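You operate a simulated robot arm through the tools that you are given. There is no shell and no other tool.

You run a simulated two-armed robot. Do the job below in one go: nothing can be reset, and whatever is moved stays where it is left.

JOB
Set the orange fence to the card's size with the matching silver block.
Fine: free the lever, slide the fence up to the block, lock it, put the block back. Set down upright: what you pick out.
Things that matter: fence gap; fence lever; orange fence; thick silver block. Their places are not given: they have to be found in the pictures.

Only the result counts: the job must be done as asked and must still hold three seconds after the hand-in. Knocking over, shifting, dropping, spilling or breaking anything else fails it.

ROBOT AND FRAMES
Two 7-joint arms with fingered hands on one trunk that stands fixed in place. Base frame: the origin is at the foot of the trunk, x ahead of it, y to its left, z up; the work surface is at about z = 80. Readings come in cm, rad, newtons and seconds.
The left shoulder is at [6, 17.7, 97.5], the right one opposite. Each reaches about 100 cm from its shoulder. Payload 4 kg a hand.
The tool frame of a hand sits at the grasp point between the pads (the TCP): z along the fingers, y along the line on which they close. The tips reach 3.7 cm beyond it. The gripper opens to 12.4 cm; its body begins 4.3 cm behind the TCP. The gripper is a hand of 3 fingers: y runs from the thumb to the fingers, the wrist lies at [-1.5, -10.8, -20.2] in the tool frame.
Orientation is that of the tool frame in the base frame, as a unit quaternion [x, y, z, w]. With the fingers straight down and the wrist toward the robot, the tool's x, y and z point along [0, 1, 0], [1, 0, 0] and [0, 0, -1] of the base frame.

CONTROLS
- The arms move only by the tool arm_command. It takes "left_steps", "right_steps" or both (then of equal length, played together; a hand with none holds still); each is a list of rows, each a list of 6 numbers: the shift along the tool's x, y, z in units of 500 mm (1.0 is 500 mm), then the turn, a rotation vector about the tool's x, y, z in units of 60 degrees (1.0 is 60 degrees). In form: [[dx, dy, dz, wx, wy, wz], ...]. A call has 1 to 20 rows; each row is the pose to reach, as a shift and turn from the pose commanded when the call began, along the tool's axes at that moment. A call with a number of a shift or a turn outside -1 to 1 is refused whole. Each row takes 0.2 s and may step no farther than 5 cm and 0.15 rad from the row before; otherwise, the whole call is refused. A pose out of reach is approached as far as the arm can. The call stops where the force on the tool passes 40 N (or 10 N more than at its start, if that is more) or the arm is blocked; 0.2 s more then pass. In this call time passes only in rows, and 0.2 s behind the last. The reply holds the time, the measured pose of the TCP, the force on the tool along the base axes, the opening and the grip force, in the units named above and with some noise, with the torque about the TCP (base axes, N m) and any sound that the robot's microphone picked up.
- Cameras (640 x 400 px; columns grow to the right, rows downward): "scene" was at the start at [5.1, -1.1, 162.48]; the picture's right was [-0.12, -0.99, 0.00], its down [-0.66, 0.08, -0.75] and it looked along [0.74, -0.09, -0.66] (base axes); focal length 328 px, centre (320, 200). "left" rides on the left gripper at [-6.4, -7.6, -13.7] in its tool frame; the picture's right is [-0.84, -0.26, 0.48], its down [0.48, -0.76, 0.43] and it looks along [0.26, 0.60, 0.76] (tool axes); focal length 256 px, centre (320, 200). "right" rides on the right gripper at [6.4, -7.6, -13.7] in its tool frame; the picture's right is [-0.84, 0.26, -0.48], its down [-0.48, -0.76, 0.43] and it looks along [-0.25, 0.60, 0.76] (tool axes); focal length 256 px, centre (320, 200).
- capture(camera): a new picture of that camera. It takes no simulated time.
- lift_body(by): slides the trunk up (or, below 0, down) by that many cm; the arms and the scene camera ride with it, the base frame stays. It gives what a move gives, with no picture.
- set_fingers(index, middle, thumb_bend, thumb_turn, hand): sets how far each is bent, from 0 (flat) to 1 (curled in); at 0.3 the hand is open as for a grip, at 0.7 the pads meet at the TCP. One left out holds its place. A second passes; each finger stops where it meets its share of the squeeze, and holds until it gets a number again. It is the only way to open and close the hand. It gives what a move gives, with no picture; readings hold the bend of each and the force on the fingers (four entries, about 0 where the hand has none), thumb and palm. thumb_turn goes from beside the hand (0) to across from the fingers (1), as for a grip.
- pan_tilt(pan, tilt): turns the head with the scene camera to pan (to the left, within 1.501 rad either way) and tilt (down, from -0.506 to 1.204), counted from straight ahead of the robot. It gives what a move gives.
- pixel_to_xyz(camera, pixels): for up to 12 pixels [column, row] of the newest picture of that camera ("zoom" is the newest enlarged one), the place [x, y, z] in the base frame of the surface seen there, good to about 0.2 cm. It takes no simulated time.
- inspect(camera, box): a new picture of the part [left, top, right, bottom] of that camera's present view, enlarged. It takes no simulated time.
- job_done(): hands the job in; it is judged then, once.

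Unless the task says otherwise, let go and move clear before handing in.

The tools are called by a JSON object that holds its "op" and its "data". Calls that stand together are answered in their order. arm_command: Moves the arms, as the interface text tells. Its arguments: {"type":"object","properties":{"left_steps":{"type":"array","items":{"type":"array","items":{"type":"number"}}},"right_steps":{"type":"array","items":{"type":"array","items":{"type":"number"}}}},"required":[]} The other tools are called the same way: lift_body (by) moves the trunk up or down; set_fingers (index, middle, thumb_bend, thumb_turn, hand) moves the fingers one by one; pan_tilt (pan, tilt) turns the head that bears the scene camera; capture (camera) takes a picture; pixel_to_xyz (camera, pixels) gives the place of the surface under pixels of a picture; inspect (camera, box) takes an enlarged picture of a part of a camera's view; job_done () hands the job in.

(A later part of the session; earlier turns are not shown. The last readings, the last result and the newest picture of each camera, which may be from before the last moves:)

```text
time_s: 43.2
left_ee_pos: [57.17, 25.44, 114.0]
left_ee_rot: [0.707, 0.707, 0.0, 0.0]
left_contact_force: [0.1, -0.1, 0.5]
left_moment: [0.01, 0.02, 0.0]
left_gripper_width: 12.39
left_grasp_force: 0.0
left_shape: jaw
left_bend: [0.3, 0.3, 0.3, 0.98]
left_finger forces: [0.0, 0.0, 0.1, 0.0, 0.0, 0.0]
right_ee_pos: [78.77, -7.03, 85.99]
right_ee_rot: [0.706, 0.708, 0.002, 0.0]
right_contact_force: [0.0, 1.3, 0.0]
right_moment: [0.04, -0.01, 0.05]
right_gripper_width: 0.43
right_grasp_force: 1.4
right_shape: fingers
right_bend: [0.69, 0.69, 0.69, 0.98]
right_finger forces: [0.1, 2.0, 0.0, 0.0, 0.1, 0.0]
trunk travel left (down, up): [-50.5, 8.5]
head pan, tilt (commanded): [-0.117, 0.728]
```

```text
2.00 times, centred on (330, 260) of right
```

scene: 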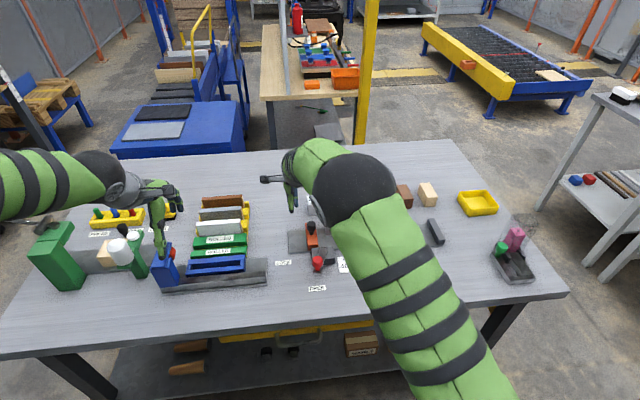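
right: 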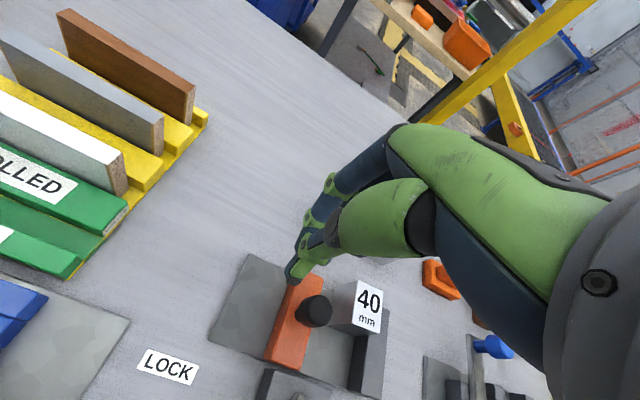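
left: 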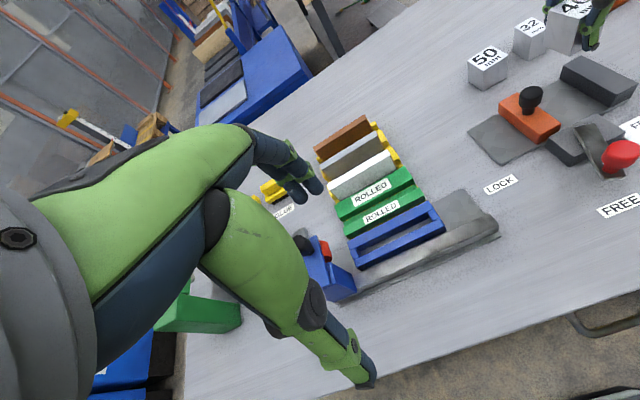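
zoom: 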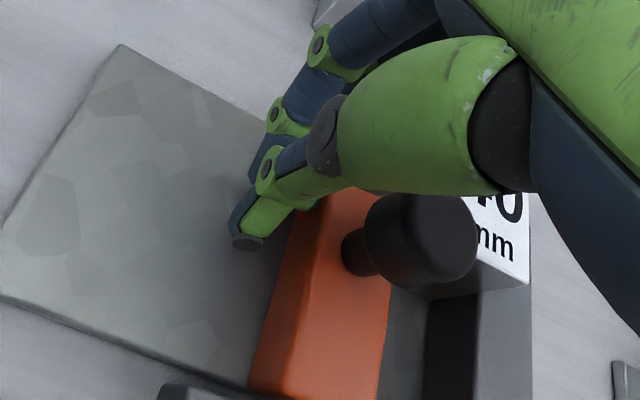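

Load has risen to about 2 N, so the fence is now moving the block. I continue in 1 mm rows until it tightens.

{"op": "arm_command", "data": {"right_steps": [[-0.002, 0, 0, 0, 0, 0], [-0.004, 0, 0, 0, 0, 0], [-0.006, 0, 0, 0, 0, 0], [-0.008, 0, 0, 0, 0, 0]]}}

```text
time_s: 44.2
left_ee_pos: [57.06, 25.62, 113.8]
left_ee_rot: [0.707, 0.707, 0.0, 0.0]
left_contact_force: [-0.4, 0.6, 0.2]
left_moment: [0.04, 0.01, 0.01]
left_gripper_width: 12.38
left_grasp_force: 0.0
left_shape: jaw
left_bend: [0.3, 0.3, 0.3, 0.98]
left_finger forces: [0.0, 0.0, 0.0, 0.0, 0.0, 0.0]
right_ee_pos: [78.68, -7.24, 85.95]
right_ee_rot: [0.705, 0.709, 0.002, -0.001]
right_contact_force: [-1.1, 9.7, -0.5]
right_moment: [0.3, 0.01, 0.18]
right_gripper_width: 0.4
right_grasp_force: 5.4
right_shape: fingers
right_bend: [0.69, 0.69, 0.69, 0.98]
right_finger forces: [0.0, 10.8, 0.0, 0.0, 0.0, 0.1]
trunk travel left (down, up): [-50.5, 8.5]
head pan, tilt (commanded): [-0.117, 0.728]
```

Force rose sharply to 9.7 N: fence, block and stop are tight. I press slightly more and then inspect the contact.

{"op": "arm_command", "data": {"right_steps": [[-0.003, 0, 0, 0, 0, 0], [-0.005, 0, 0, 0, 0, 0]]}}

{"op": "inspect", "data": {"camera": "right", "box": [230, 160, 430, 360]}}

{"op": "inspect", "data": {"camera": "left", "box": [440, 0, 640, 160]}}

```text
time_s: 44.8
left_ee_pos: [57.16, 25.69, 113.92]
left_ee_rot: [0.707, 0.707, 0.0, 0.0]
left_contact_force: [-0.7, 0.6, -1.0]
left_moment: [0.02, -0.02, 0.04]
left_gripper_width: 12.34
left_grasp_force: 0.0
left_shape: jaw
left_bend: [0.3, 0.3, 0.3, 0.98]
left_finger forces: [0.1, 0.0, 0.0, 0.0, 0.1, 0.0]
right_ee_pos: [78.68, -7.35, 86.0]
right_ee_rot: [0.705, 0.71, 0.002, -0.002]
right_contact_force: [-3.0, 19.6, -0.5]
right_moment: [0.58, 0.06, 0.22]
right_gripper_width: 0.41
right_grasp_force: 10.1
right_shape: fingers
right_bend: [0.69, 0.69, 0.69, 0.98]
right_finger forces: [0.0, 20.0, 0.1, 0.0, 0.0, 0.1]
trunk travel left (down, up): [-50.5, 8.5]
head pan, tilt (commanded): [-0.117, 0.728]
```

```text
2.00 times, centred on (330, 260) of right
```

zoom: 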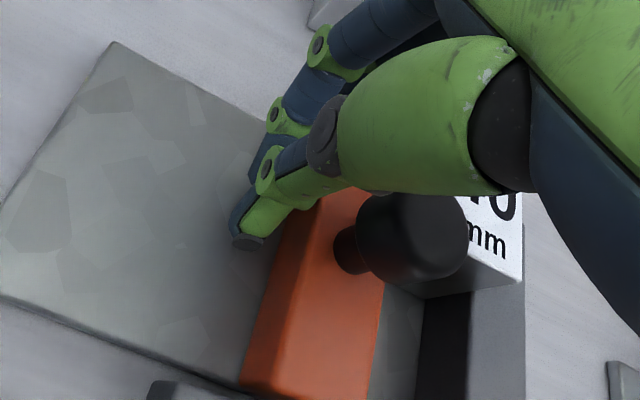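

```text
2.50 times, centred on (540, 80) of left
```

zoom: 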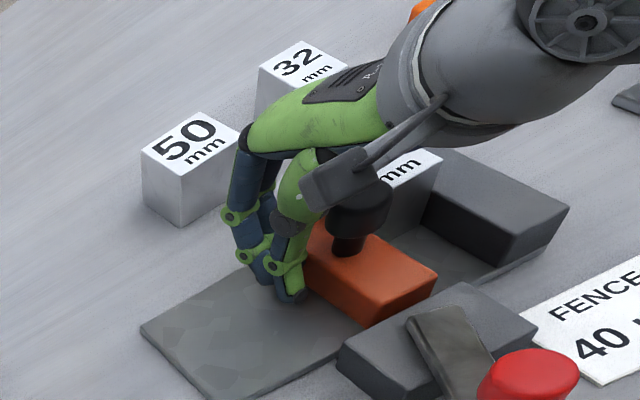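

At 20 N everything is tight. I back off gently in +y, lift, and then verify that the fence stayed against the block.

{"op": "arm_command", "data": {"right_steps": [[0.004, 0, 0, 0, 0, 0], [0.012, 0, 0, 0, 0, 0], [0.03, 0, 0, 0, 0, 0], [0.06, 0, 0, 0, 0, 0], [0.08, 0, -0.04, 0, 0, 0], [0.08, 0, -0.12, 0, 0, 0], [0.08, 0, -0.2, 0, 0, 0], [0.08, 0, -0.25, 0, 0, 0]]}}

{"op": "capture", "data": {"camera": "right"}}

{"op": "inspect", "data": {"camera": "left", "box": [460, 0, 640, 150]}}

```text
time_s: 46.6
left_ee_pos: [57.21, 25.43, 113.81]
left_ee_rot: [0.707, 0.707, 0.0, -0.001]
left_contact_force: [0.6, -0.2, 1.1]
left_moment: [-0.03, 0.0, -0.04]
left_gripper_width: 12.38
left_grasp_force: 0.1
left_shape: jaw
left_bend: [0.3, 0.3, 0.3, 0.98]
left_finger forces: [0.0, 0.0, 0.0, 0.0, 0.0, 0.0]
right_ee_pos: [78.66, -3.71, 98.59]
right_ee_rot: [0.706, 0.708, 0.002, -0.001]
right_contact_force: [0.4, 0.3, -0.1]
right_moment: [0.0, 0.01, 0.0]
right_gripper_width: 0.38
right_grasp_force: 0.1
right_shape: fingers
right_bend: [0.69, 0.69, 0.69, 0.98]
right_finger forces: [0.0, 0.1, 0.0, 0.0, 0.1, 0.0]
trunk travel left (down, up): [-50.5, 8.5]
head pan, tilt (commanded): [-0.117, 0.728]
```

```text
taken
```

right: 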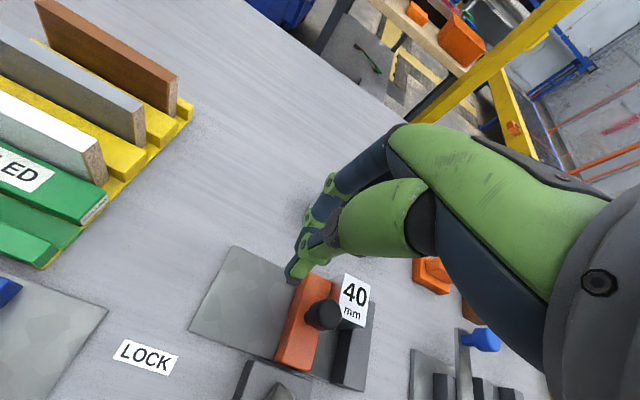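

```text
2.67 times, centred on (550, 75) of left
```

zoom: 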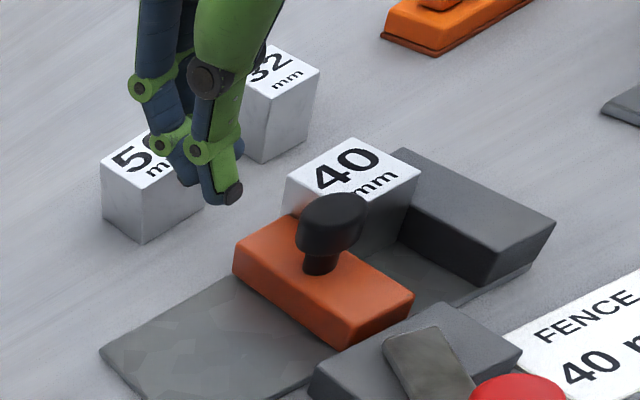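

The fence face sits right against the block. Next I locate the red knob in its FREE position for locking.

{"op": "inspect", "data": {"camera": "left", "box": [560, 100, 640, 200]}}

{"op": "inspect", "data": {"camera": "scene", "box": [270, 220, 370, 300]}}

```text
4.00 times, centred on (600, 150) of left
```

zoom: 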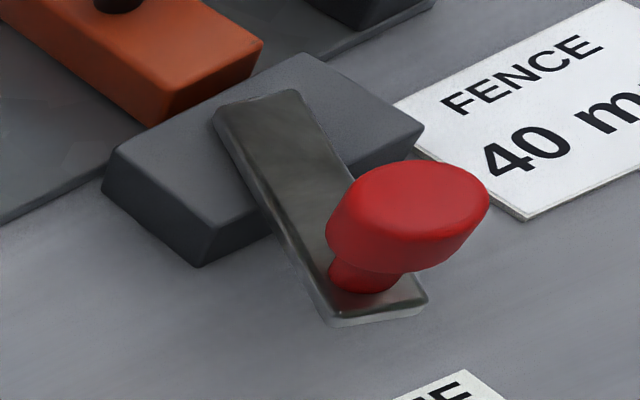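

```text
5.00 times, centred on (320, 260) of scene
```

zoom: 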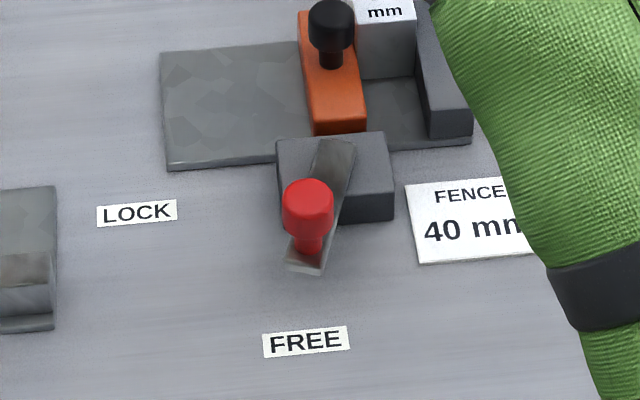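

{"op": "pixel_to_xyz", "data": {"camera": "zoom", "pixels": [[308, 185], [308, 205], [295, 195], [325, 200], [308, 225], [305, 265], [340, 145], [322, 260], [295, 262], [325, 150], [350, 155], [367, 120]]}}

{"op": "pixel_to_xyz", "data": {"camera": "zoom", "pixels": [[310, 60], [355, 70], [420, 70], [435, 130], [470, 130], [365, 125], [315, 128], [400, 60], [428, 100], [385, 100]]}}

```text
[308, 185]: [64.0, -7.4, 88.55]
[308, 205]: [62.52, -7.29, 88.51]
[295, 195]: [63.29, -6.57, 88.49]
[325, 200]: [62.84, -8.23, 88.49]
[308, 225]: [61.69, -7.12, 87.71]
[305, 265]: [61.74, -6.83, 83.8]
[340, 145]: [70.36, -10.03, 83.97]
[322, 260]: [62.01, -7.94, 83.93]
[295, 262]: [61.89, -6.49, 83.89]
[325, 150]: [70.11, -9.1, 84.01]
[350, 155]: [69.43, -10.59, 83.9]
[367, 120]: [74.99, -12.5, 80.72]
```

```text
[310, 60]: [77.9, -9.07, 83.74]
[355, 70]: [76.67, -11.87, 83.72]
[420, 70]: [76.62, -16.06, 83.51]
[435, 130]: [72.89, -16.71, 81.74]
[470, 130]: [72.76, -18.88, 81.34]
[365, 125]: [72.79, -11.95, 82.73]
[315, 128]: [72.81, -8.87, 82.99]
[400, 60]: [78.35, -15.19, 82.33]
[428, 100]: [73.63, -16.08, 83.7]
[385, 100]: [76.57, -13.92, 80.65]
```

The gap now measures about 4.1 ± 0.2 cm (fence face -11.9, stop -16.05). The red knob at FREE is centred near (63.0, -7.35), i.e. 72° from LOCK; I open the hand to 6 cm and bring it above the knob, turned to match.

{"op": "set_fingers", "data": {"hand": "right", "index": 0.5, "middle": 0.5, "thumb_bend": 0.5}}

{"op": "arm_command", "data": {"right_steps": [[-0.0121, -0.0522, -0.01, 0, 0, -0.1167], [-0.0243, -0.1044, -0.02, 0, 0, -0.2333], [-0.0364, -0.1566, -0.03, 0, 0, -0.35], [-0.0485, -0.2088, -0.03, 0, 0, -0.4667], [-0.0607, -0.261, -0.03, 0, 0, -0.5833], [-0.0728, -0.3132, -0.03, 0, 0, -0.7]]}}

{"op": "arm_command", "data": {"right_steps": [[0, 0, 0, 0, 0, -0.125], [0, 0, 0, 0, 0, -0.25], [0, 0, 0, 0, 0, -0.375], [0, 0, 0, 0, 0, -0.5]]}}

{"op": "capture", "data": {"camera": "right"}}

```text
time_s: 47.6
left_ee_pos: [57.25, 25.33, 113.79]
left_ee_rot: [0.707, 0.707, 0.0, 0.0]
left_contact_force: [0.7, -0.5, -0.3]
left_moment: [-0.02, 0.02, -0.01]
left_gripper_width: 12.37
left_grasp_force: 0.2
left_shape: jaw
left_bend: [0.3, 0.3, 0.3, 0.98]
left_finger forces: [0.0, 0.1, 0.0, 0.1, 0.0, 0.0]
right_ee_pos: [78.61, -3.76, 98.57]
right_ee_rot: [0.706, 0.708, 0.002, 0.0]
right_contact_force: [-0.7, -0.2, -0.3]
right_moment: [-0.01, -0.01, 0.0]
right_gripper_width: 6.21
right_grasp_force: 0.0
right_shape: fingers
right_bend: [0.5, 0.5, 0.5, 0.98]
right_finger forces: [0.1, 0.0, 0.1, 0.1, 0.0, 0.0]
trunk travel left (down, up): [-50.5, 8.5]
head pan, tilt (commanded): [-0.117, 0.728]
```

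```text
time_s: 49.0
left_ee_pos: [57.18, 25.39, 113.93]
left_ee_rot: [0.707, 0.708, 0.0, 0.001]
left_contact_force: [0.0, -0.1, -0.1]
left_moment: [0.01, 0.01, -0.01]
left_gripper_width: 12.35
left_grasp_force: 0.1
left_shape: jaw
left_bend: [0.3, 0.3, 0.3, 0.98]
left_finger forces: [0.1, 0.0, 0.0, 0.1, 0.1, 0.1]
right_ee_pos: [62.88, -7.4, 99.93]
right_ee_rot: [0.404, 0.915, 0.002, 0.0]
right_contact_force: [-0.6, -0.8, -0.5]
right_moment: [-0.04, 0.02, 0.02]
right_gripper_width: 6.23
right_grasp_force: 0.0
right_shape: fingers
right_bend: [0.5, 0.5, 0.5, 0.98]
right_finger forces: [0.0, 0.1, 0.0, 0.1, 0.0, 0.1]
trunk travel left (down, up): [-50.5, 8.5]
head pan, tilt (commanded): [-0.117, 0.728]
```

```text
time_s: 50.0
left_ee_pos: [57.22, 25.44, 113.83]
left_ee_rot: [0.707, 0.707, 0.0, 0.0]
left_contact_force: [0.4, 0.1, 0.7]
left_moment: [0.0, -0.02, -0.01]
left_gripper_width: 12.36
left_grasp_force: 0.1
left_shape: jaw
left_bend: [0.3, 0.3, 0.3, 0.98]
left_finger forces: [0.0, 0.0, 0.0, 0.0, 0.1, 0.0]
right_ee_pos: [63.19, -7.64, 100.01]
right_ee_rot: [0.154, 0.988, 0.003, 0.001]
right_contact_force: [0.3, -0.1, -1.2]
right_moment: [0.01, 0.01, -0.02]
right_gripper_width: 6.19
right_grasp_force: 0.0
right_shape: fingers
right_bend: [0.5, 0.5, 0.5, 0.98]
right_finger forces: [0.0, 0.0, 0.1, 0.0, 0.0, 0.0]
trunk travel left (down, up): [-50.5, 8.5]
head pan, tilt (commanded): [-0.117, 0.728]
```

```text
taken
```

right: 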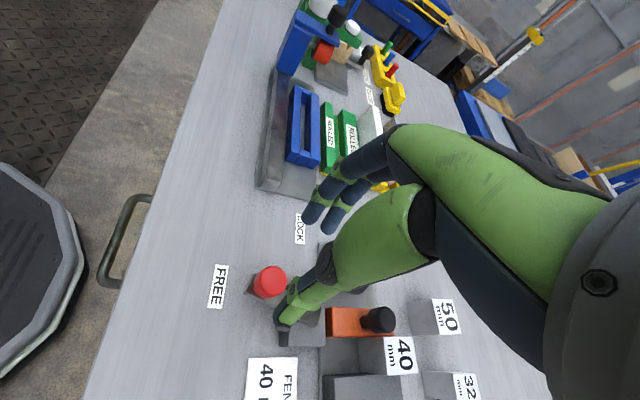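

The hand is at yaw 72° above the knob (right-view pixel (269,281)). I verify the knob position and then descend.

{"op": "pixel_to_xyz", "data": {"camera": "right", "pixels": [[270, 275], [262, 280], [280, 280], [269, 268], [270, 290], [312, 213], [330, 225], [285, 322]]}}

{"op": "arm_command", "data": {"right_steps": [[0, 0.002, 0.07, 0, 0, 0], [0, 0.004, 0.14, 0, 0, 0], [0, 0.004, 0.19, 0, 0, 0], [0, 0.004, 0.226, 0, 0, 0]]}}

{"op": "inspect", "data": {"camera": "right", "box": [220, 150, 440, 350]}}

```text
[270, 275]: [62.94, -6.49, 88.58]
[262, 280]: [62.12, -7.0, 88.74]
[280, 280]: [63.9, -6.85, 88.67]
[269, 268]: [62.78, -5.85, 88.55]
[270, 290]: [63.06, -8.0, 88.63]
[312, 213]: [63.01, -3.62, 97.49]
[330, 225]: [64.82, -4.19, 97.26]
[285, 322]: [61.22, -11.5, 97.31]
```

```text
time_s: 51.0
left_ee_pos: [57.19, 25.35, 113.79]
left_ee_rot: [0.707, 0.707, 0.0, 0.0]
left_contact_force: [0.3, -0.5, -0.6]
left_moment: [0.03, -0.01, 0.01]
left_gripper_width: 12.36
left_grasp_force: 0.0
left_shape: jaw
left_bend: [0.3, 0.3, 0.3, 0.98]
left_finger forces: [0.1, 0.1, 0.1, 0.1, 0.0, 0.1]
right_ee_pos: [63.08, -7.22, 88.59]
right_ee_rot: [0.155, 0.988, 0.002, 0.0]
right_contact_force: [-0.6, -0.7, 0.2]
right_moment: [-0.02, 0.0, 0.01]
right_gripper_width: 6.19
right_grasp_force: 0.0
right_shape: fingers
right_bend: [0.5, 0.5, 0.5, 0.98]
right_finger forces: [0.0, 0.0, 0.1, 0.0, 0.0, 0.0]
trunk travel left (down, up): [-50.5, 8.5]
head pan, tilt (commanded): [-0.117, 0.728]
```

```text
2.00 times, centred on (330, 250) of right
```

zoom: 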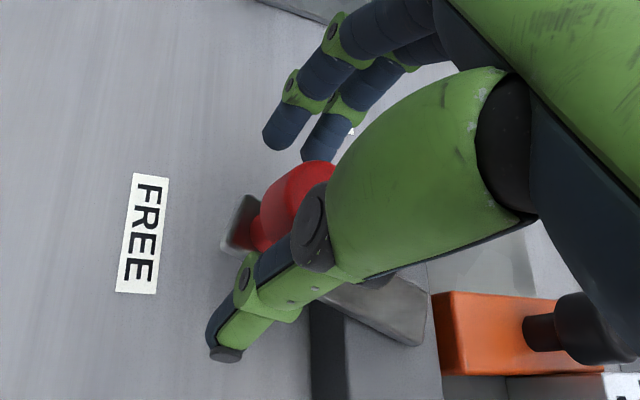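

The knob is between thumb and fingers with no contact. I close to the loose cage again.

{"op": "set_fingers", "data": {"hand": "right", "index": 0.585, "middle": 0.585, "thumb_bend": 0.585}}

```text
time_s: 52.0
left_ee_pos: [57.22, 25.5, 113.8]
left_ee_rot: [0.707, 0.707, 0.0, 0.001]
left_contact_force: [0.2, 0.0, 0.6]
left_moment: [0.0, 0.0, 0.01]
left_gripper_width: 12.38
left_grasp_force: 0.2
left_shape: jaw
left_bend: [0.3, 0.3, 0.3, 0.98]
left_finger forces: [0.0, 0.0, 0.0, 0.0, 0.0, 0.1]
right_ee_pos: [63.16, -7.17, 88.65]
right_ee_rot: [0.154, 0.988, 0.001, 0.0]
right_contact_force: [0.0, -0.7, -0.3]
right_moment: [0.02, -0.02, 0.04]
right_gripper_width: 3.78
right_grasp_force: 0.0
right_shape: fingers
right_bend: [0.58, 0.58, 0.58, 0.98]
right_finger forces: [0.1, 0.0, 0.0, 0.0, 0.3, 0.0]
trunk travel left (down, up): [-50.5, 8.5]
head pan, tilt (commanded): [-0.117, 0.728]
```

The cage is in place with no load. I swing the knob back toward LOCK along the arc, first 40°.

{"op": "arm_command", "data": {"right_steps": [[-0.0007, 0.0096, 0, 0, 0, 0.0667], [-0.0021, 0.0192, 0, 0, 0, 0.1333], [-0.0041, 0.0286, 0, 0, 0, 0.2], [-0.0068, 0.0379, 0, 0, 0, 0.2667], [-0.0101, 0.0469, 0, 0, 0, 0.3333], [-0.0141, 0.0557, 0, 0, 0, 0.4], [-0.0186, 0.0642, 0, 0, 0, 0.4667], [-0.0238, 0.0724, 0, 0, 0, 0.5333], [-0.0295, 0.0802, 0, 0, 0, 0.6], [-0.0357, 0.0876, 0, 0, 0, 0.6667]]}}

{"op": "inspect", "data": {"camera": "right", "box": [220, 150, 440, 350]}}

```text
time_s: 54.2
left_ee_pos: [57.16, 25.43, 113.86]
left_ee_rot: [0.707, 0.707, 0.0, 0.0]
left_contact_force: [0.4, -0.3, 0.6]
left_moment: [0.02, 0.03, 0.01]
left_gripper_width: 12.36
left_grasp_force: 0.1
left_shape: jaw
left_bend: [0.3, 0.3, 0.3, 0.98]
left_finger forces: [0.0, 0.1, 0.1, 0.1, 0.0, 0.1]
right_ee_pos: [66.1, -3.64, 88.68]
right_ee_rot: [0.484, 0.875, 0.002, -0.001]
right_contact_force: [-1.4, 0.3, -0.1]
right_moment: [0.0, 0.0, -0.05]
right_gripper_width: 3.79
right_grasp_force: 0.7
right_shape: fingers
right_bend: [0.58, 0.58, 0.58, 0.97]
right_finger forces: [0.1, 0.1, 0.0, 0.1, 0.7, 0.0]
trunk travel left (down, up): [-50.5, 8.5]
head pan, tilt (commanded): [-0.117, 0.728]
```

```text
2.00 times, centred on (330, 250) of right
```

zoom: 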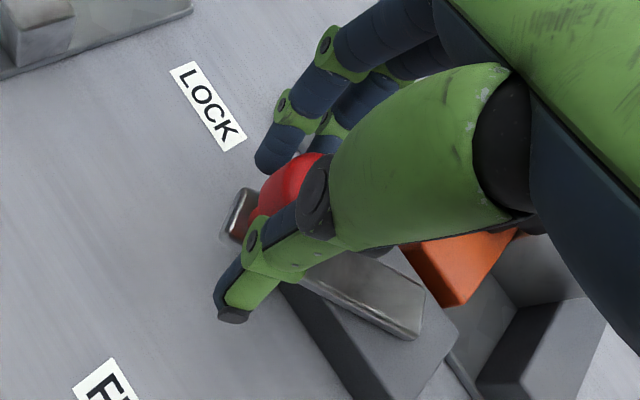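

The lever follows under about 1 N. I continue another 28° and then creep to the end stop.

{"op": "arm_command", "data": {"right_steps": [[-0.0007, 0.0096, 0, 0, 0, 0.0667], [-0.0021, 0.0192, 0, 0, 0, 0.1333], [-0.0041, 0.0286, 0, 0, 0, 0.2], [-0.0068, 0.0379, 0, 0, 0, 0.2667], [-0.0101, 0.0469, 0, 0, 0, 0.3333], [-0.0141, 0.0557, 0, 0, 0, 0.4], [-0.0186, 0.0642, 0, 0, 0, 0.4667]]}}

{"op": "inspect", "data": {"camera": "right", "box": [220, 150, 440, 350]}}

```text
time_s: 55.8
left_ee_pos: [57.23, 25.41, 113.74]
left_ee_rot: [0.707, 0.707, 0.0, -0.001]
left_contact_force: [1.0, -0.3, -0.6]
left_moment: [-0.01, 0.01, 0.0]
left_gripper_width: 12.37
left_grasp_force: 0.1
left_shape: jaw
left_bend: [0.3, 0.3, 0.3, 0.98]
left_finger forces: [0.0, 0.0, 0.1, 0.1, 0.0, 0.0]
right_ee_pos: [69.49, -2.65, 88.74]
right_ee_rot: [0.682, 0.732, 0.001, -0.001]
right_contact_force: [-1.0, 1.0, -0.3]
right_moment: [0.0, -0.01, -0.01]
right_gripper_width: 3.82
right_grasp_force: 0.5
right_shape: fingers
right_bend: [0.58, 0.58, 0.58, 0.97]
right_finger forces: [0.0, 0.1, 0.0, 0.1, 1.2, 0.1]
trunk travel left (down, up): [-50.5, 8.5]
head pan, tilt (commanded): [-0.117, 0.728]
```

```text
2.00 times, centred on (330, 250) of right
```

zoom: 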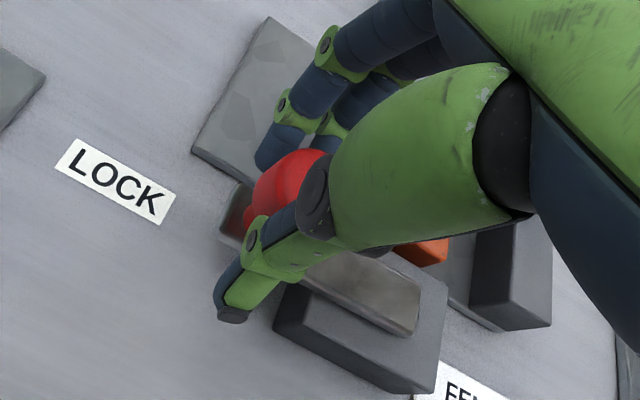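

The hand is at 4° and the lever nearly back; I creep 8° more to reach the LOCK end stop.

{"op": "arm_command", "data": {"right_steps": [[-0.0003, 0.0048, 0, 0, 0, 0.0333], [-0.0007, 0.0096, 0, 0, 0, 0.0667], [-0.0013, 0.0144, 0, 0, 0, 0.1], [-0.0021, 0.0192, 0, 0, 0, 0.1333]]}}

{"op": "inspect", "data": {"camera": "right", "box": [220, 150, 440, 350]}}

```text
time_s: 56.8
left_ee_pos: [57.11, 25.59, 113.9]
left_ee_rot: [0.707, 0.708, 0.0, 0.0]
left_contact_force: [0.2, 0.2, -0.1]
left_moment: [0.02, 0.0, 0.01]
left_gripper_width: 12.39
left_grasp_force: 0.1
left_shape: jaw
left_bend: [0.3, 0.3, 0.3, 0.98]
left_finger forces: [0.0, 0.0, 0.1, 0.1, 0.0, 0.1]
right_ee_pos: [70.21, -2.68, 88.78]
right_ee_rot: [0.73, 0.683, 0.001, -0.001]
right_contact_force: [-11.5, 0.1, 2.8]
right_moment: [-0.02, 0.07, 0.05]
right_gripper_width: 4.61
right_grasp_force: 6.0
right_shape: fingers
right_bend: [0.58, 0.58, 0.56, 0.97]
right_finger forces: [0.1, 0.0, 0.0, 0.0, 11.6, 0.1]
trunk travel left (down, up): [-50.5, 8.5]
head pan, tilt (commanded): [-0.117, 0.728]
```

```text
2.00 times, centred on (330, 250) of right
```

zoom: 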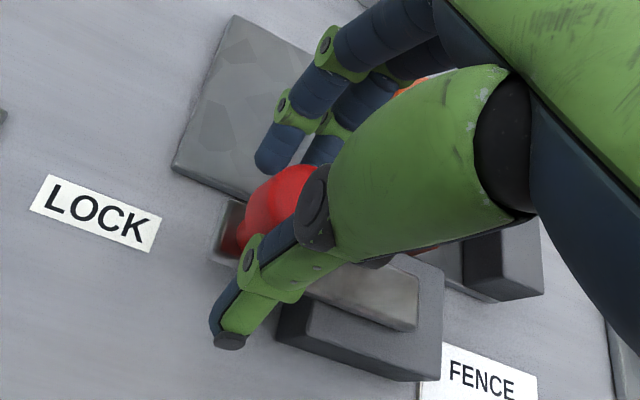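

A firm 11.5 N end-stop force shows that the lever is at LOCK. I open the hand and lift off, then check lever and fence.

{"op": "set_fingers", "data": {"hand": "right", "index": 0.5, "middle": 0.5, "thumb_bend": 0.48}}

{"op": "arm_command", "data": {"right_steps": [[0, 0, -0.05, 0, 0, 0], [0, 0, -0.12, 0, 0, 0], [0, 0, -0.2, 0, 0, 0], [0, 0, -0.26, 0, 0, 0]]}}

{"op": "inspect", "data": {"camera": "left", "box": [460, 20, 640, 180]}}

{"op": "capture", "data": {"camera": "right"}}

```text
time_s: 57.8
left_ee_pos: [57.19, 25.54, 113.83]
left_ee_rot: [0.707, 0.707, 0.0, 0.0]
left_contact_force: [-0.8, -0.3, -0.4]
left_moment: [0.02, -0.02, -0.01]
left_gripper_width: 12.35
left_grasp_force: 0.0
left_shape: jaw
left_bend: [0.3, 0.3, 0.3, 0.98]
left_finger forces: [0.1, 0.0, 0.0, 0.0, 0.0, 0.1]
right_ee_pos: [70.39, -2.84, 88.69]
right_ee_rot: [0.73, 0.683, 0.002, -0.002]
right_contact_force: [0.3, 0.3, -0.7]
right_moment: [0.01, -0.01, 0.03]
right_gripper_width: 6.49
right_grasp_force: 0.0
right_shape: fingers
right_bend: [0.5, 0.5, 0.48, 0.97]
right_finger forces: [0.0, 0.0, 0.0, 0.0, 0.1, 0.0]
trunk travel left (down, up): [-50.5, 8.5]
head pan, tilt (commanded): [-0.117, 0.728]
```

```text
time_s: 58.8
left_ee_pos: [57.07, 25.35, 113.9]
left_ee_rot: [0.707, 0.707, 0.0, -0.001]
left_contact_force: [-0.3, 0.1, -1.0]
left_moment: [0.01, 0.01, -0.02]
left_gripper_width: 12.39
left_grasp_force: 0.0
left_shape: jaw
left_bend: [0.3, 0.3, 0.3, 0.98]
left_finger forces: [0.0, 0.0, 0.1, 0.0, 0.1, 0.0]
right_ee_pos: [70.24, -2.82, 101.6]
right_ee_rot: [0.731, 0.682, 0.002, -0.001]
right_contact_force: [-0.1, 0.7, 0.1]
right_moment: [-0.03, 0.03, 0.03]
right_gripper_width: 6.52
right_grasp_force: 0.0
right_shape: fingers
right_bend: [0.5, 0.5, 0.48, 0.97]
right_finger forces: [0.1, 0.0, 0.0, 0.0, 0.0, 0.0]
trunk travel left (down, up): [-50.5, 8.5]
head pan, tilt (commanded): [-0.117, 0.728]
```

```text
2.50 times, centred on (550, 100) of left
```

zoom: 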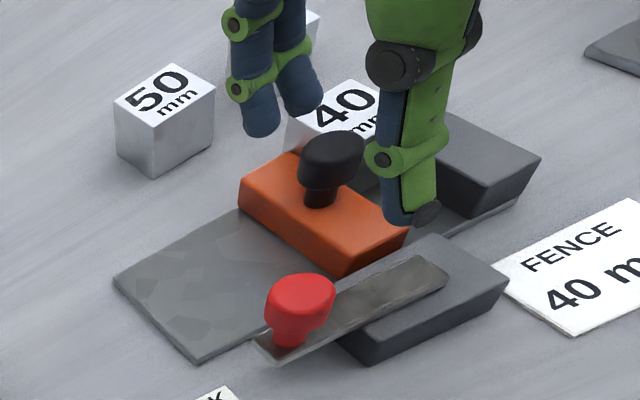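

```text
taken
```

right: 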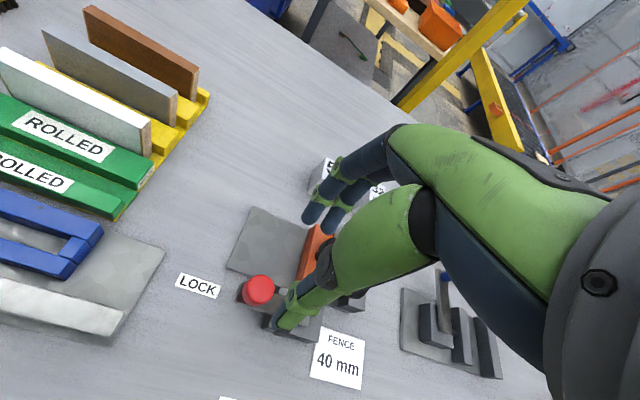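

The lever lies along LOCK again and the fence still touches the block. I now bring the right hand back over the block (yaw zero, then 14° tilt as before) to take it out.

{"op": "arm_command", "data": {"right_steps": [[-0.0425, 0.0393, 0, 0, 0, -0.0132], [-0.085, 0.0786, 0, 0, 0, -0.0265], [-0.1275, 0.1178, 0, 0, 0, -0.0397], [-0.17, 0.1571, 0, 0, 0, -0.053], [-0.2125, 0.1964, 0, 0, 0, -0.0662]]}}

{"op": "arm_command", "data": {"right_steps": [[0, 0, 0, -0.0781, 0, 0], [0, 0, 0, -0.1562, 0, 0], [0, 0, 0, -0.2342, 0, 0]]}}

{"op": "set_fingers", "data": {"hand": "right", "index": 0.425, "middle": 0.425, "thumb_bend": 0.5}}

{"op": "inspect", "data": {"camera": "right", "box": [100, 160, 380, 400]}}

{"op": "inspect", "data": {"camera": "scene", "box": [270, 220, 370, 300]}}

```text
time_s: 60.0
left_ee_pos: [57.25, 25.42, 113.86]
left_ee_rot: [0.707, 0.707, 0.0, -0.001]
left_contact_force: [-1.4, -0.1, -0.6]
left_moment: [0.01, -0.01, -0.02]
left_gripper_width: 12.36
left_grasp_force: 0.0
left_shape: jaw
left_bend: [0.3, 0.3, 0.3, 0.98]
left_finger forces: [0.0, 0.1, 0.0, 0.0, 0.0, 0.0]
right_ee_pos: [79.47, -14.1, 101.58]
right_ee_rot: [0.706, 0.708, 0.003, 0.0]
right_contact_force: [0.0, -1.0, 0.1]
right_moment: [0.02, 0.01, 0.0]
right_gripper_width: 6.5
right_grasp_force: 0.2
right_shape: fingers
right_bend: [0.5, 0.5, 0.48, 0.98]
right_finger forces: [0.0, 0.0, 0.1, 0.0, 0.0, 0.0]
trunk travel left (down, up): [-50.5, 8.5]
head pan, tilt (commanded): [-0.117, 0.728]
```

```text
time_s: 60.8
left_ee_pos: [57.14, 25.58, 113.94]
left_ee_rot: [0.708, 0.706, 0.001, 0.0]
left_contact_force: [-0.3, 1.2, 0.4]
left_moment: [-0.01, 0.01, -0.05]
left_gripper_width: 12.38
left_grasp_force: 0.0
left_shape: jaw
left_bend: [0.3, 0.3, 0.3, 0.98]
left_finger forces: [0.0, 0.1, 0.0, 0.0, 0.0, 0.0]
right_ee_pos: [79.47, -14.08, 101.71]
right_ee_rot: [0.701, 0.702, 0.089, 0.086]
right_contact_force: [-0.2, 0.6, -0.5]
right_moment: [0.03, 0.03, -0.02]
right_gripper_width: 6.5
right_grasp_force: 0.0
right_shape: fingers
right_bend: [0.5, 0.5, 0.48, 0.98]
right_finger forces: [0.0, 0.0, 0.0, 0.1, 0.0, 0.0]
trunk travel left (down, up): [-50.5, 8.5]
head pan, tilt (commanded): [-0.117, 0.728]
```

```text
time_s: 61.8
left_ee_pos: [57.17, 25.44, 113.95]
left_ee_rot: [0.707, 0.707, 0.0, 0.0]
left_contact_force: [-0.3, 0.0, -0.3]
left_moment: [-0.03, 0.04, -0.02]
left_gripper_width: 12.36
left_grasp_force: 0.1
left_shape: jaw
left_bend: [0.3, 0.3, 0.3, 0.98]
left_finger forces: [0.1, 0.0, 0.0, 0.0, 0.1, 0.0]
right_ee_pos: [79.42, -13.99, 101.64]
right_ee_rot: [0.701, 0.703, 0.088, 0.086]
right_contact_force: [1.2, 0.6, 0.1]
right_moment: [0.01, -0.03, 0.02]
right_gripper_width: 7.48
right_grasp_force: 0.0
right_shape: fingers
right_bend: [0.42, 0.42, 0.5, 0.98]
right_finger forces: [0.1, 0.0, 0.1, 0.1, 0.0, 0.1]
trunk travel left (down, up): [-50.5, 8.5]
head pan, tilt (commanded): [-0.117, 0.728]
```

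```text
1.67 times, centred on (240, 280) of right
```

zoom: 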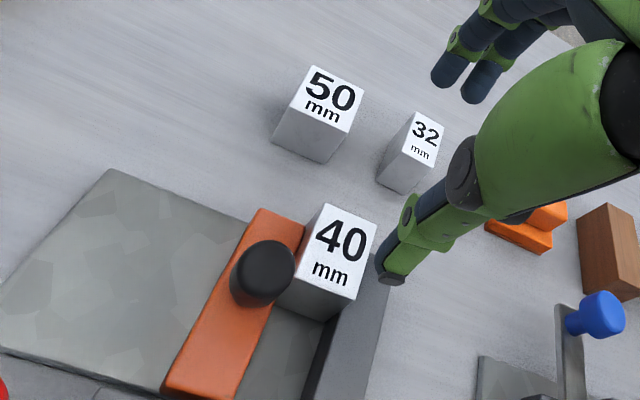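

```text
5.00 times, centred on (320, 260) of scene
```

zoom: 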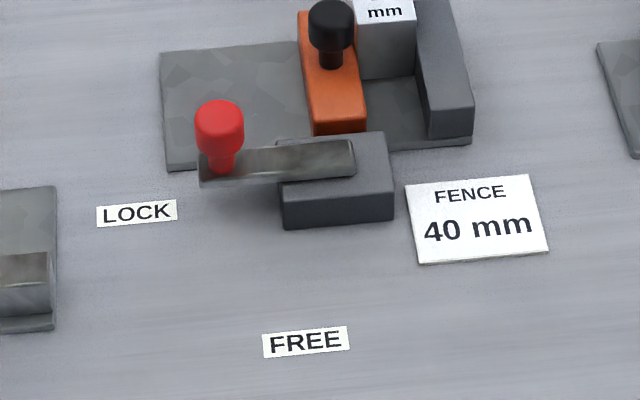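

The lever lies fully at LOCK in the scene view. I re-measure the block and fence from the right camera for the retrieval grip.

{"op": "inspect", "data": {"camera": "right", "box": [180, 220, 300, 360]}}

```text
2.86 times, centred on (240, 290) of right
```

zoom: 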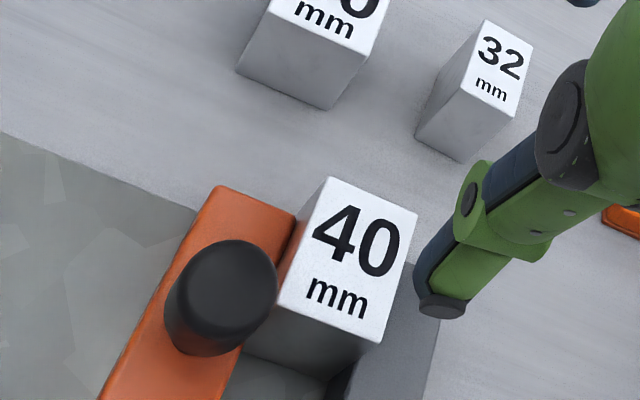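

{"op": "pixel_to_xyz", "data": {"camera": "zoom", "pixels": [[332, 182], [412, 215], [282, 298], [376, 335], [345, 260], [290, 360], [320, 370], [290, 225], [375, 370], [410, 300], [440, 310], [425, 290]]}}

```text
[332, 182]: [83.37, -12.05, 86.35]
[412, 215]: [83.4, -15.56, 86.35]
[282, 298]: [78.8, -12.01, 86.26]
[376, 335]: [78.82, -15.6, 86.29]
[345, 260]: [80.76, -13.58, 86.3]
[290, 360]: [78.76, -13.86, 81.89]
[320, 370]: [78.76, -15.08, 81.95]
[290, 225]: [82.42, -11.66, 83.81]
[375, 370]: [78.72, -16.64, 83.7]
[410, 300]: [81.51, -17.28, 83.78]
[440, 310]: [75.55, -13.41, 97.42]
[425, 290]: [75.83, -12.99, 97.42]
```

The block stands at x 78.75–83.45, y -12.0 to about -15.9, so the TCP at (79.5, -14.05) repeats the earlier grip. I descend to z≈86.3.

{"op": "arm_command", "data": {"right_steps": [[0, -0.02, 0.08, 0, 0, 0], [0, -0.04, 0.16, 0, 0, 0], [0, -0.0533, 0.2134, 0, 0, 0], [0, -0.0631, 0.2522, 0, 0, 0], [0, -0.0694, 0.2774, 0, 0, 0], [0, -0.0744, 0.2968, 0, 0, 0]]}}

{"op": "inspect", "data": {"camera": "right", "box": [160, 120, 400, 320]}}

{"op": "inspect", "data": {"camera": "left", "box": [480, 0, 640, 120]}}

```text
time_s: 63.2
left_ee_pos: [57.24, 25.35, 113.88]
left_ee_rot: [0.707, 0.707, 0.0, 0.0]
left_contact_force: [0.6, -0.8, -1.0]
left_moment: [-0.01, 0.0, 0.01]
left_gripper_width: 12.36
left_grasp_force: 0.1
left_shape: jaw
left_bend: [0.3, 0.3, 0.3, 0.98]
left_finger forces: [0.0, 0.1, 0.0, 0.1, 0.0, 0.0]
right_ee_pos: [79.48, -13.89, 86.27]
right_ee_rot: [0.701, 0.702, 0.089, 0.086]
right_contact_force: [-0.4, 0.5, 0.7]
right_moment: [0.02, 0.01, 0.01]
right_gripper_width: 7.47
right_grasp_force: 0.0
right_shape: fingers
right_bend: [0.42, 0.42, 0.5, 0.98]
right_finger forces: [0.0, 0.0, 0.1, 0.1, 0.0, 0.0]
trunk travel left (down, up): [-50.5, 8.5]
head pan, tilt (commanded): [-0.117, 0.728]
```

```text
2.00 times, centred on (280, 220) of right
```

zoom: 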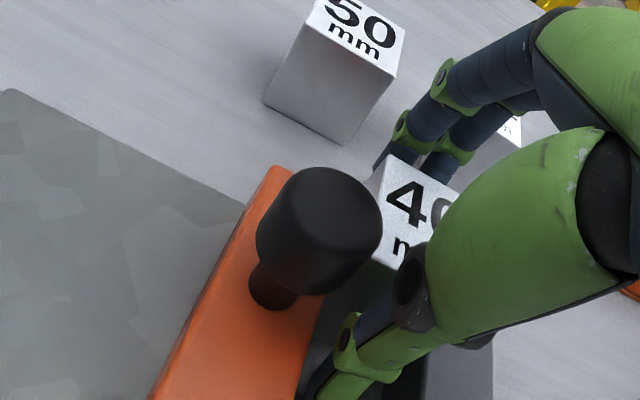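

```text
3.33 times, centred on (560, 60) of left
```

zoom: 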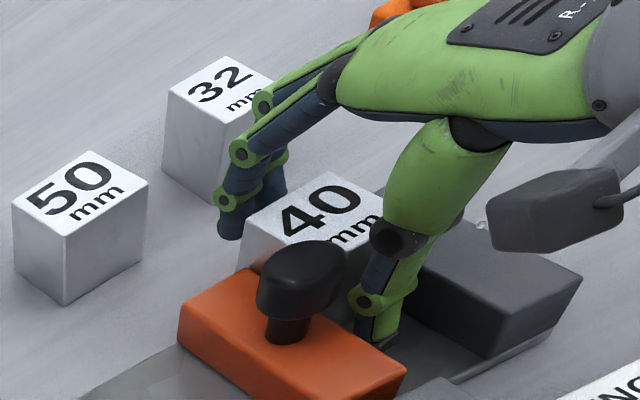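

The hand is around the block with no contact. I bring fingers and thumb in to first contact.

{"op": "set_fingers", "data": {"hand": "right", "index": 0.485, "middle": 0.485, "thumb_bend": 0.575}}

```text
time_s: 64.2
left_ee_pos: [57.25, 25.45, 113.72]
left_ee_rot: [0.707, 0.707, 0.0, -0.001]
left_contact_force: [-0.1, 0.3, -0.7]
left_moment: [0.0, -0.01, 0.02]
left_gripper_width: 12.38
left_grasp_force: 0.2
left_shape: jaw
left_bend: [0.3, 0.3, 0.3, 0.98]
left_finger forces: [0.0, 0.0, 0.0, 0.0, 0.1, 0.1]
right_ee_pos: [79.39, -14.03, 86.35]
right_ee_rot: [0.702, 0.702, 0.088, 0.086]
right_contact_force: [0.8, 0.5, 1.1]
right_moment: [-0.02, -0.01, 0.0]
right_gripper_width: 5.54
right_grasp_force: 0.4
right_shape: fingers
right_bend: [0.48, 0.48, 0.57, 0.98]
right_finger forces: [0.5, 0.4, 0.0, 0.0, 0.1, 0.1]
trunk travel left (down, up): [-50.5, 8.5]
head pan, tilt (commanded): [-0.117, 0.728]
```

The fingers just touch the block. I squeeze with the same command that held it before.

{"op": "set_fingers", "data": {"hand": "right", "index": 0.58, "middle": 0.58, "thumb_bend": 0.67}}

{"op": "inspect", "data": {"camera": "left", "box": [480, 0, 640, 120]}}

```text
time_s: 65.2
left_ee_pos: [57.1, 25.41, 113.88]
left_ee_rot: [0.707, 0.707, 0.0, 0.0]
left_contact_force: [0.1, -0.1, -0.5]
left_moment: [0.02, -0.05, -0.02]
left_gripper_width: 12.36
left_grasp_force: 0.0
left_shape: jaw
left_bend: [0.3, 0.3, 0.3, 0.98]
left_finger forces: [0.1, 0.0, 0.0, 0.0, 0.0, 0.0]
right_ee_pos: [79.46, -13.98, 86.39]
right_ee_rot: [0.701, 0.702, 0.089, 0.085]
right_contact_force: [2.4, -2.2, 5.0]
right_moment: [-0.06, -0.29, 0.02]
right_gripper_width: 5.21
right_grasp_force: 19.5
right_shape: fingers
right_bend: [0.5, 0.51, 0.62, 0.97]
right_finger forces: [11.6, 8.9, 0.1, 0.1, 18.9, 0.0]
trunk travel left (down, up): [-50.5, 8.5]
head pan, tilt (commanded): [-0.117, 0.728]
```

```text
3.33 times, centred on (560, 60) of left
```

zoom: 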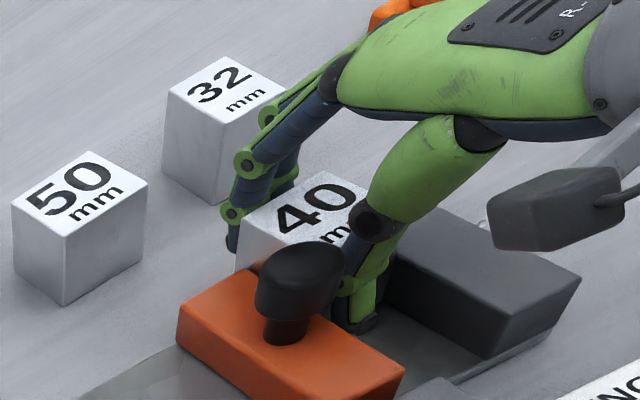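

Grip is 19.5 N, the same as the first pick. I lift straight up, slowly for the first centimetre.

{"op": "arm_command", "data": {"right_steps": [[0, 0.001, -0.0039, 0, 0, 0], [0, 0.0024, -0.0097, 0, 0, 0], [0, 0.0049, -0.0194, 0, 0, 0], [0, 0.0097, -0.0388, 0, 0, 0], [0, 0.017, -0.0679, 0, 0, 0], [0, 0.0292, -0.1164, 0, 0, 0], [0, 0.0413, -0.1649, 0, 0, 0], [0, 0.0486, -0.194, 0, 0, 0]]}}

{"op": "inspect", "data": {"camera": "right", "box": [100, 160, 380, 400]}}

{"op": "inspect", "data": {"camera": "left", "box": [460, 0, 640, 150]}}

```text
time_s: 67.0
left_ee_pos: [57.21, 25.43, 113.74]
left_ee_rot: [0.707, 0.707, 0.001, 0.0]
left_contact_force: [-0.2, -0.3, 0.5]
left_moment: [-0.04, -0.01, 0.0]
left_gripper_width: 12.35
left_grasp_force: 0.2
left_shape: jaw
left_bend: [0.3, 0.3, 0.3, 0.98]
left_finger forces: [0.0, 0.0, 0.0, 0.1, 0.0, 0.0]
right_ee_pos: [79.23, -13.87, 96.42]
right_ee_rot: [0.701, 0.703, 0.089, 0.086]
right_contact_force: [0.1, 0.9, -4.0]
right_moment: [-0.01, 0.07, 0.0]
right_gripper_width: 5.2
right_grasp_force: 20.1
right_shape: fingers
right_bend: [0.5, 0.51, 0.62, 0.97]
right_finger forces: [11.5, 8.5, 0.1, 0.0, 19.8, 0.0]
trunk travel left (down, up): [-50.5, 8.5]
head pan, tilt (commanded): [-0.117, 0.728]
```

```text
1.67 times, centred on (240, 280) of right
```

zoom: 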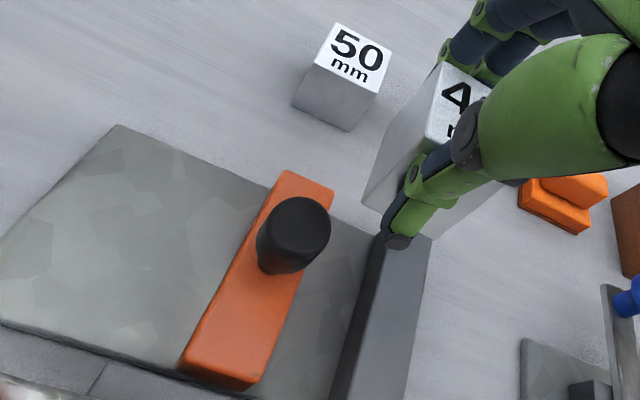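

```text
2.67 times, centred on (550, 75) of left
```

zoom: 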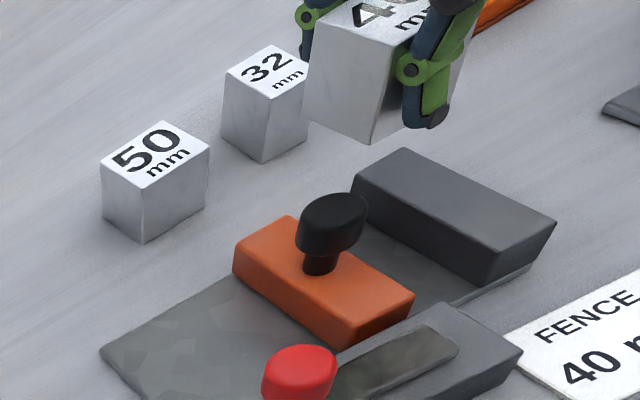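

The block is out and hanging steadily. I measure the fence gap and the block's place in the hand.

{"op": "inspect", "data": {"camera": "right", "box": [160, 160, 380, 380]}}

```text
1.82 times, centred on (270, 270) of right
```

zoom: 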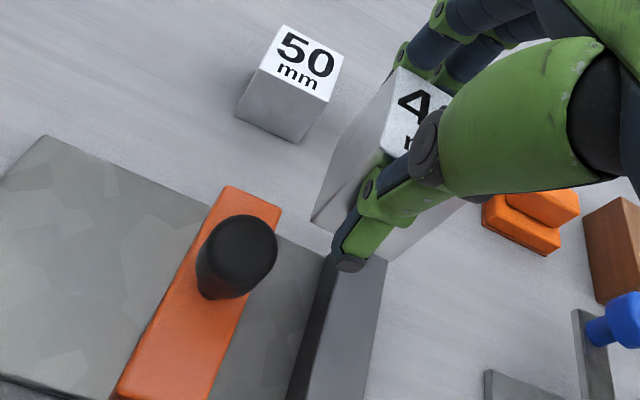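

{"op": "pixel_to_xyz", "data": {"camera": "zoom", "pixels": [[277, 215], [232, 345], [225, 365], [329, 270], [318, 320], [305, 375], [335, 280], [325, 330], [300, 300], [290, 340], [230, 195], [150, 340]]}}

{"op": "pixel_to_xyz", "data": {"camera": "zoom", "pixels": [[397, 72], [383, 148], [385, 135], [365, 110], [350, 150], [330, 195], [320, 215], [345, 200], [322, 205], [375, 120], [410, 85], [395, 140]]}}

```text
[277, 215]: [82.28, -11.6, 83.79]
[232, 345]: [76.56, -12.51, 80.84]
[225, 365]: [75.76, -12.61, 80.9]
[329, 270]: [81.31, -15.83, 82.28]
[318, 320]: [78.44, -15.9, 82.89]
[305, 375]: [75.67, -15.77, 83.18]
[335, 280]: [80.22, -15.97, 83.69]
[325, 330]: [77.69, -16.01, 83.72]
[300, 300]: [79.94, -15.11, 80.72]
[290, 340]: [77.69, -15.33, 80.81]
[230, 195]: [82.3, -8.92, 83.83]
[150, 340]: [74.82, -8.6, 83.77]
```

```text
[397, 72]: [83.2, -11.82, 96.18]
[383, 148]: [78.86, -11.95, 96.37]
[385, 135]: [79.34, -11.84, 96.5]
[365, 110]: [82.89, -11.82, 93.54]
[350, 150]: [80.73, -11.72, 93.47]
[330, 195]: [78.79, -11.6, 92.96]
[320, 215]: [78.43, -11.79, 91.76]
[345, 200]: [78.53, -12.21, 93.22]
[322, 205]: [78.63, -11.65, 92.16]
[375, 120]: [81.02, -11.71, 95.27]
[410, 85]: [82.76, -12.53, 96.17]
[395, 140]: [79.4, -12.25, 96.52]
```

The gap reads fence about -11.8 and stop about -15.9, consistent with 4.0 cm, and the block sits 1.65 cm ahead of the TCP. I carry it back over its original place (centre (93.05, 0.05)), stopping 3 cm above the table.

{"op": "arm_command", "data": {"right_steps": [[0.0555, 0.0278, 0.0086, 0, 0, 0], [0.111, 0.0556, 0.0172, 0, 0, 0], [0.1664, 0.0835, 0.0259, 0, 0, 0], [0.2219, 0.1113, 0.0345, 0, 0, 0], [0.2774, 0.1391, 0.0431, 0, 0, 0], [0.2774, 0.1682, 0.0916, 0, 0, 0], [0.2774, 0.1973, 0.1401, 0, 0, 0], [0.2774, 0.2007, 0.1781, 0, 0, 0], [0.2774, 0.1996, 0.2129, 0, 0, 0]]}}

{"op": "inspect", "data": {"camera": "right", "box": [200, 140, 440, 380]}}

```text
time_s: 69.0
left_ee_pos: [57.25, 25.38, 113.92]
left_ee_rot: [0.708, 0.706, 0.0, 0.0]
left_contact_force: [0.0, -0.6, -0.2]
left_moment: [0.0, 0.02, 0.02]
left_gripper_width: 12.36
left_grasp_force: 0.0
left_shape: jaw
left_bend: [0.3, 0.3, 0.3, 0.98]
left_finger forces: [0.0, 0.1, 0.0, 0.0, 0.0, 0.0]
right_ee_pos: [91.74, -0.1, 88.5]
right_ee_rot: [0.701, 0.702, 0.089, 0.084]
right_contact_force: [1.1, 0.1, -2.6]
right_moment: [0.02, 0.05, 0.02]
right_gripper_width: 5.2
right_grasp_force: 19.3
right_shape: fingers
right_bend: [0.5, 0.51, 0.62, 0.97]
right_finger forces: [11.0, 8.4, 0.0, 0.1, 19.2, 0.0]
trunk travel left (down, up): [-50.5, 8.5]
head pan, tilt (commanded): [-0.117, 0.728]
```

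```text
1.67 times, centred on (320, 260) of right
```

zoom: 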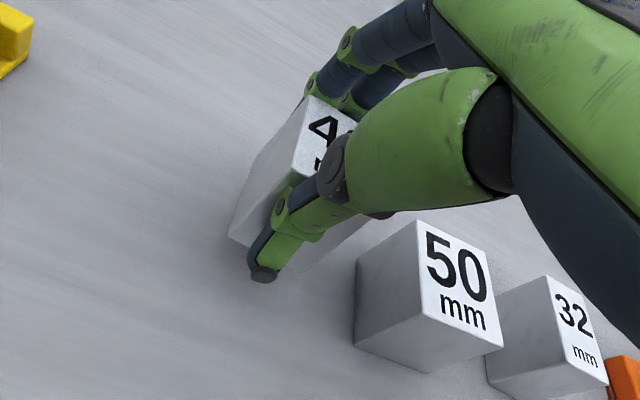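

{"op": "pixel_to_xyz", "data": {"camera": "zoom", "pixels": [[310, 103], [297, 170], [292, 165], [275, 140], [260, 185], [240, 225], [232, 235], [255, 160], [245, 240], [300, 165], [420, 225], [425, 310]]}}

```text
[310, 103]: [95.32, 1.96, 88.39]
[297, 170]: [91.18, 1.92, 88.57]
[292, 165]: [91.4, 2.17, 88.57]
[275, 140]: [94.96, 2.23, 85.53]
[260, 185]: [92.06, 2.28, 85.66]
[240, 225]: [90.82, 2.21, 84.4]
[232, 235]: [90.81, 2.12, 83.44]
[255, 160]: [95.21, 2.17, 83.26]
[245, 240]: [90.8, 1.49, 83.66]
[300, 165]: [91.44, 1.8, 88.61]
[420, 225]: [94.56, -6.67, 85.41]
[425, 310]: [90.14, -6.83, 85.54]
```

The block hangs at x 90.8–95.4 with its left face at y≈2.17, matching its original place (90.7–95.4, 2.1). I lower it 2.7 cm.

{"op": "arm_command", "data": {"right_steps": [[0, -0.0049, 0.0194, 0, 0, 0], [0, -0.0092, 0.0369, 0, 0, 0], [0, -0.0119, 0.0475, 0, 0, 0], [0, -0.0131, 0.0524, 0, 0, 0]]}}

```text
time_s: 70.0
left_ee_pos: [57.2, 25.37, 113.79]
left_ee_rot: [0.707, 0.708, -0.001, 0.0]
left_contact_force: [-0.2, -0.5, -1.1]
left_moment: [0.03, 0.01, 0.03]
left_gripper_width: 12.36
left_grasp_force: 0.0
left_shape: jaw
left_bend: [0.3, 0.3, 0.3, 0.98]
left_finger forces: [0.0, 0.1, 0.0, 0.0, 0.0, 0.0]
right_ee_pos: [91.79, -0.07, 85.73]
right_ee_rot: [0.701, 0.703, 0.089, 0.085]
right_contact_force: [0.0, 0.2, -2.4]
right_moment: [-0.02, 0.03, 0.01]
right_gripper_width: 5.22
right_grasp_force: 19.9
right_shape: fingers
right_bend: [0.5, 0.51, 0.62, 0.97]
right_finger forces: [10.8, 8.3, 0.0, 0.1, 19.3, 0.1]
trunk travel left (down, up): [-50.5, 8.5]
head pan, tilt (commanded): [-0.117, 0.728]
```

Still hanging free (-2.4 N). I lower in 1 mm rows until the table takes the weight.

{"op": "arm_command", "data": {"right_steps": [[0, -0.0005, 0.0019, 0, 0, 0], [0, -0.001, 0.0039, 0, 0, 0]]}}

```text
time_s: 70.6
left_ee_pos: [57.25, 25.41, 113.93]
left_ee_rot: [0.707, 0.707, 0.0, -0.001]
left_contact_force: [-0.3, -0.1, 0.4]
left_moment: [-0.01, -0.04, -0.02]
left_gripper_width: 12.39
left_grasp_force: 0.2
left_shape: jaw
left_bend: [0.3, 0.3, 0.3, 0.98]
left_finger forces: [0.1, 0.0, 0.0, 0.1, 0.1, 0.0]
right_ee_pos: [91.75, 0.04, 85.69]
right_ee_rot: [0.701, 0.702, 0.09, 0.085]
right_contact_force: [-0.2, 0.9, 0.3]
right_moment: [-0.01, -0.04, 0.02]
right_gripper_width: 5.21
right_grasp_force: 19.6
right_shape: fingers
right_bend: [0.5, 0.51, 0.62, 0.97]
right_finger forces: [10.7, 8.2, 0.0, 0.1, 19.8, 0.0]
trunk travel left (down, up): [-50.5, 8.5]
head pan, tilt (commanded): [-0.117, 0.728]
```

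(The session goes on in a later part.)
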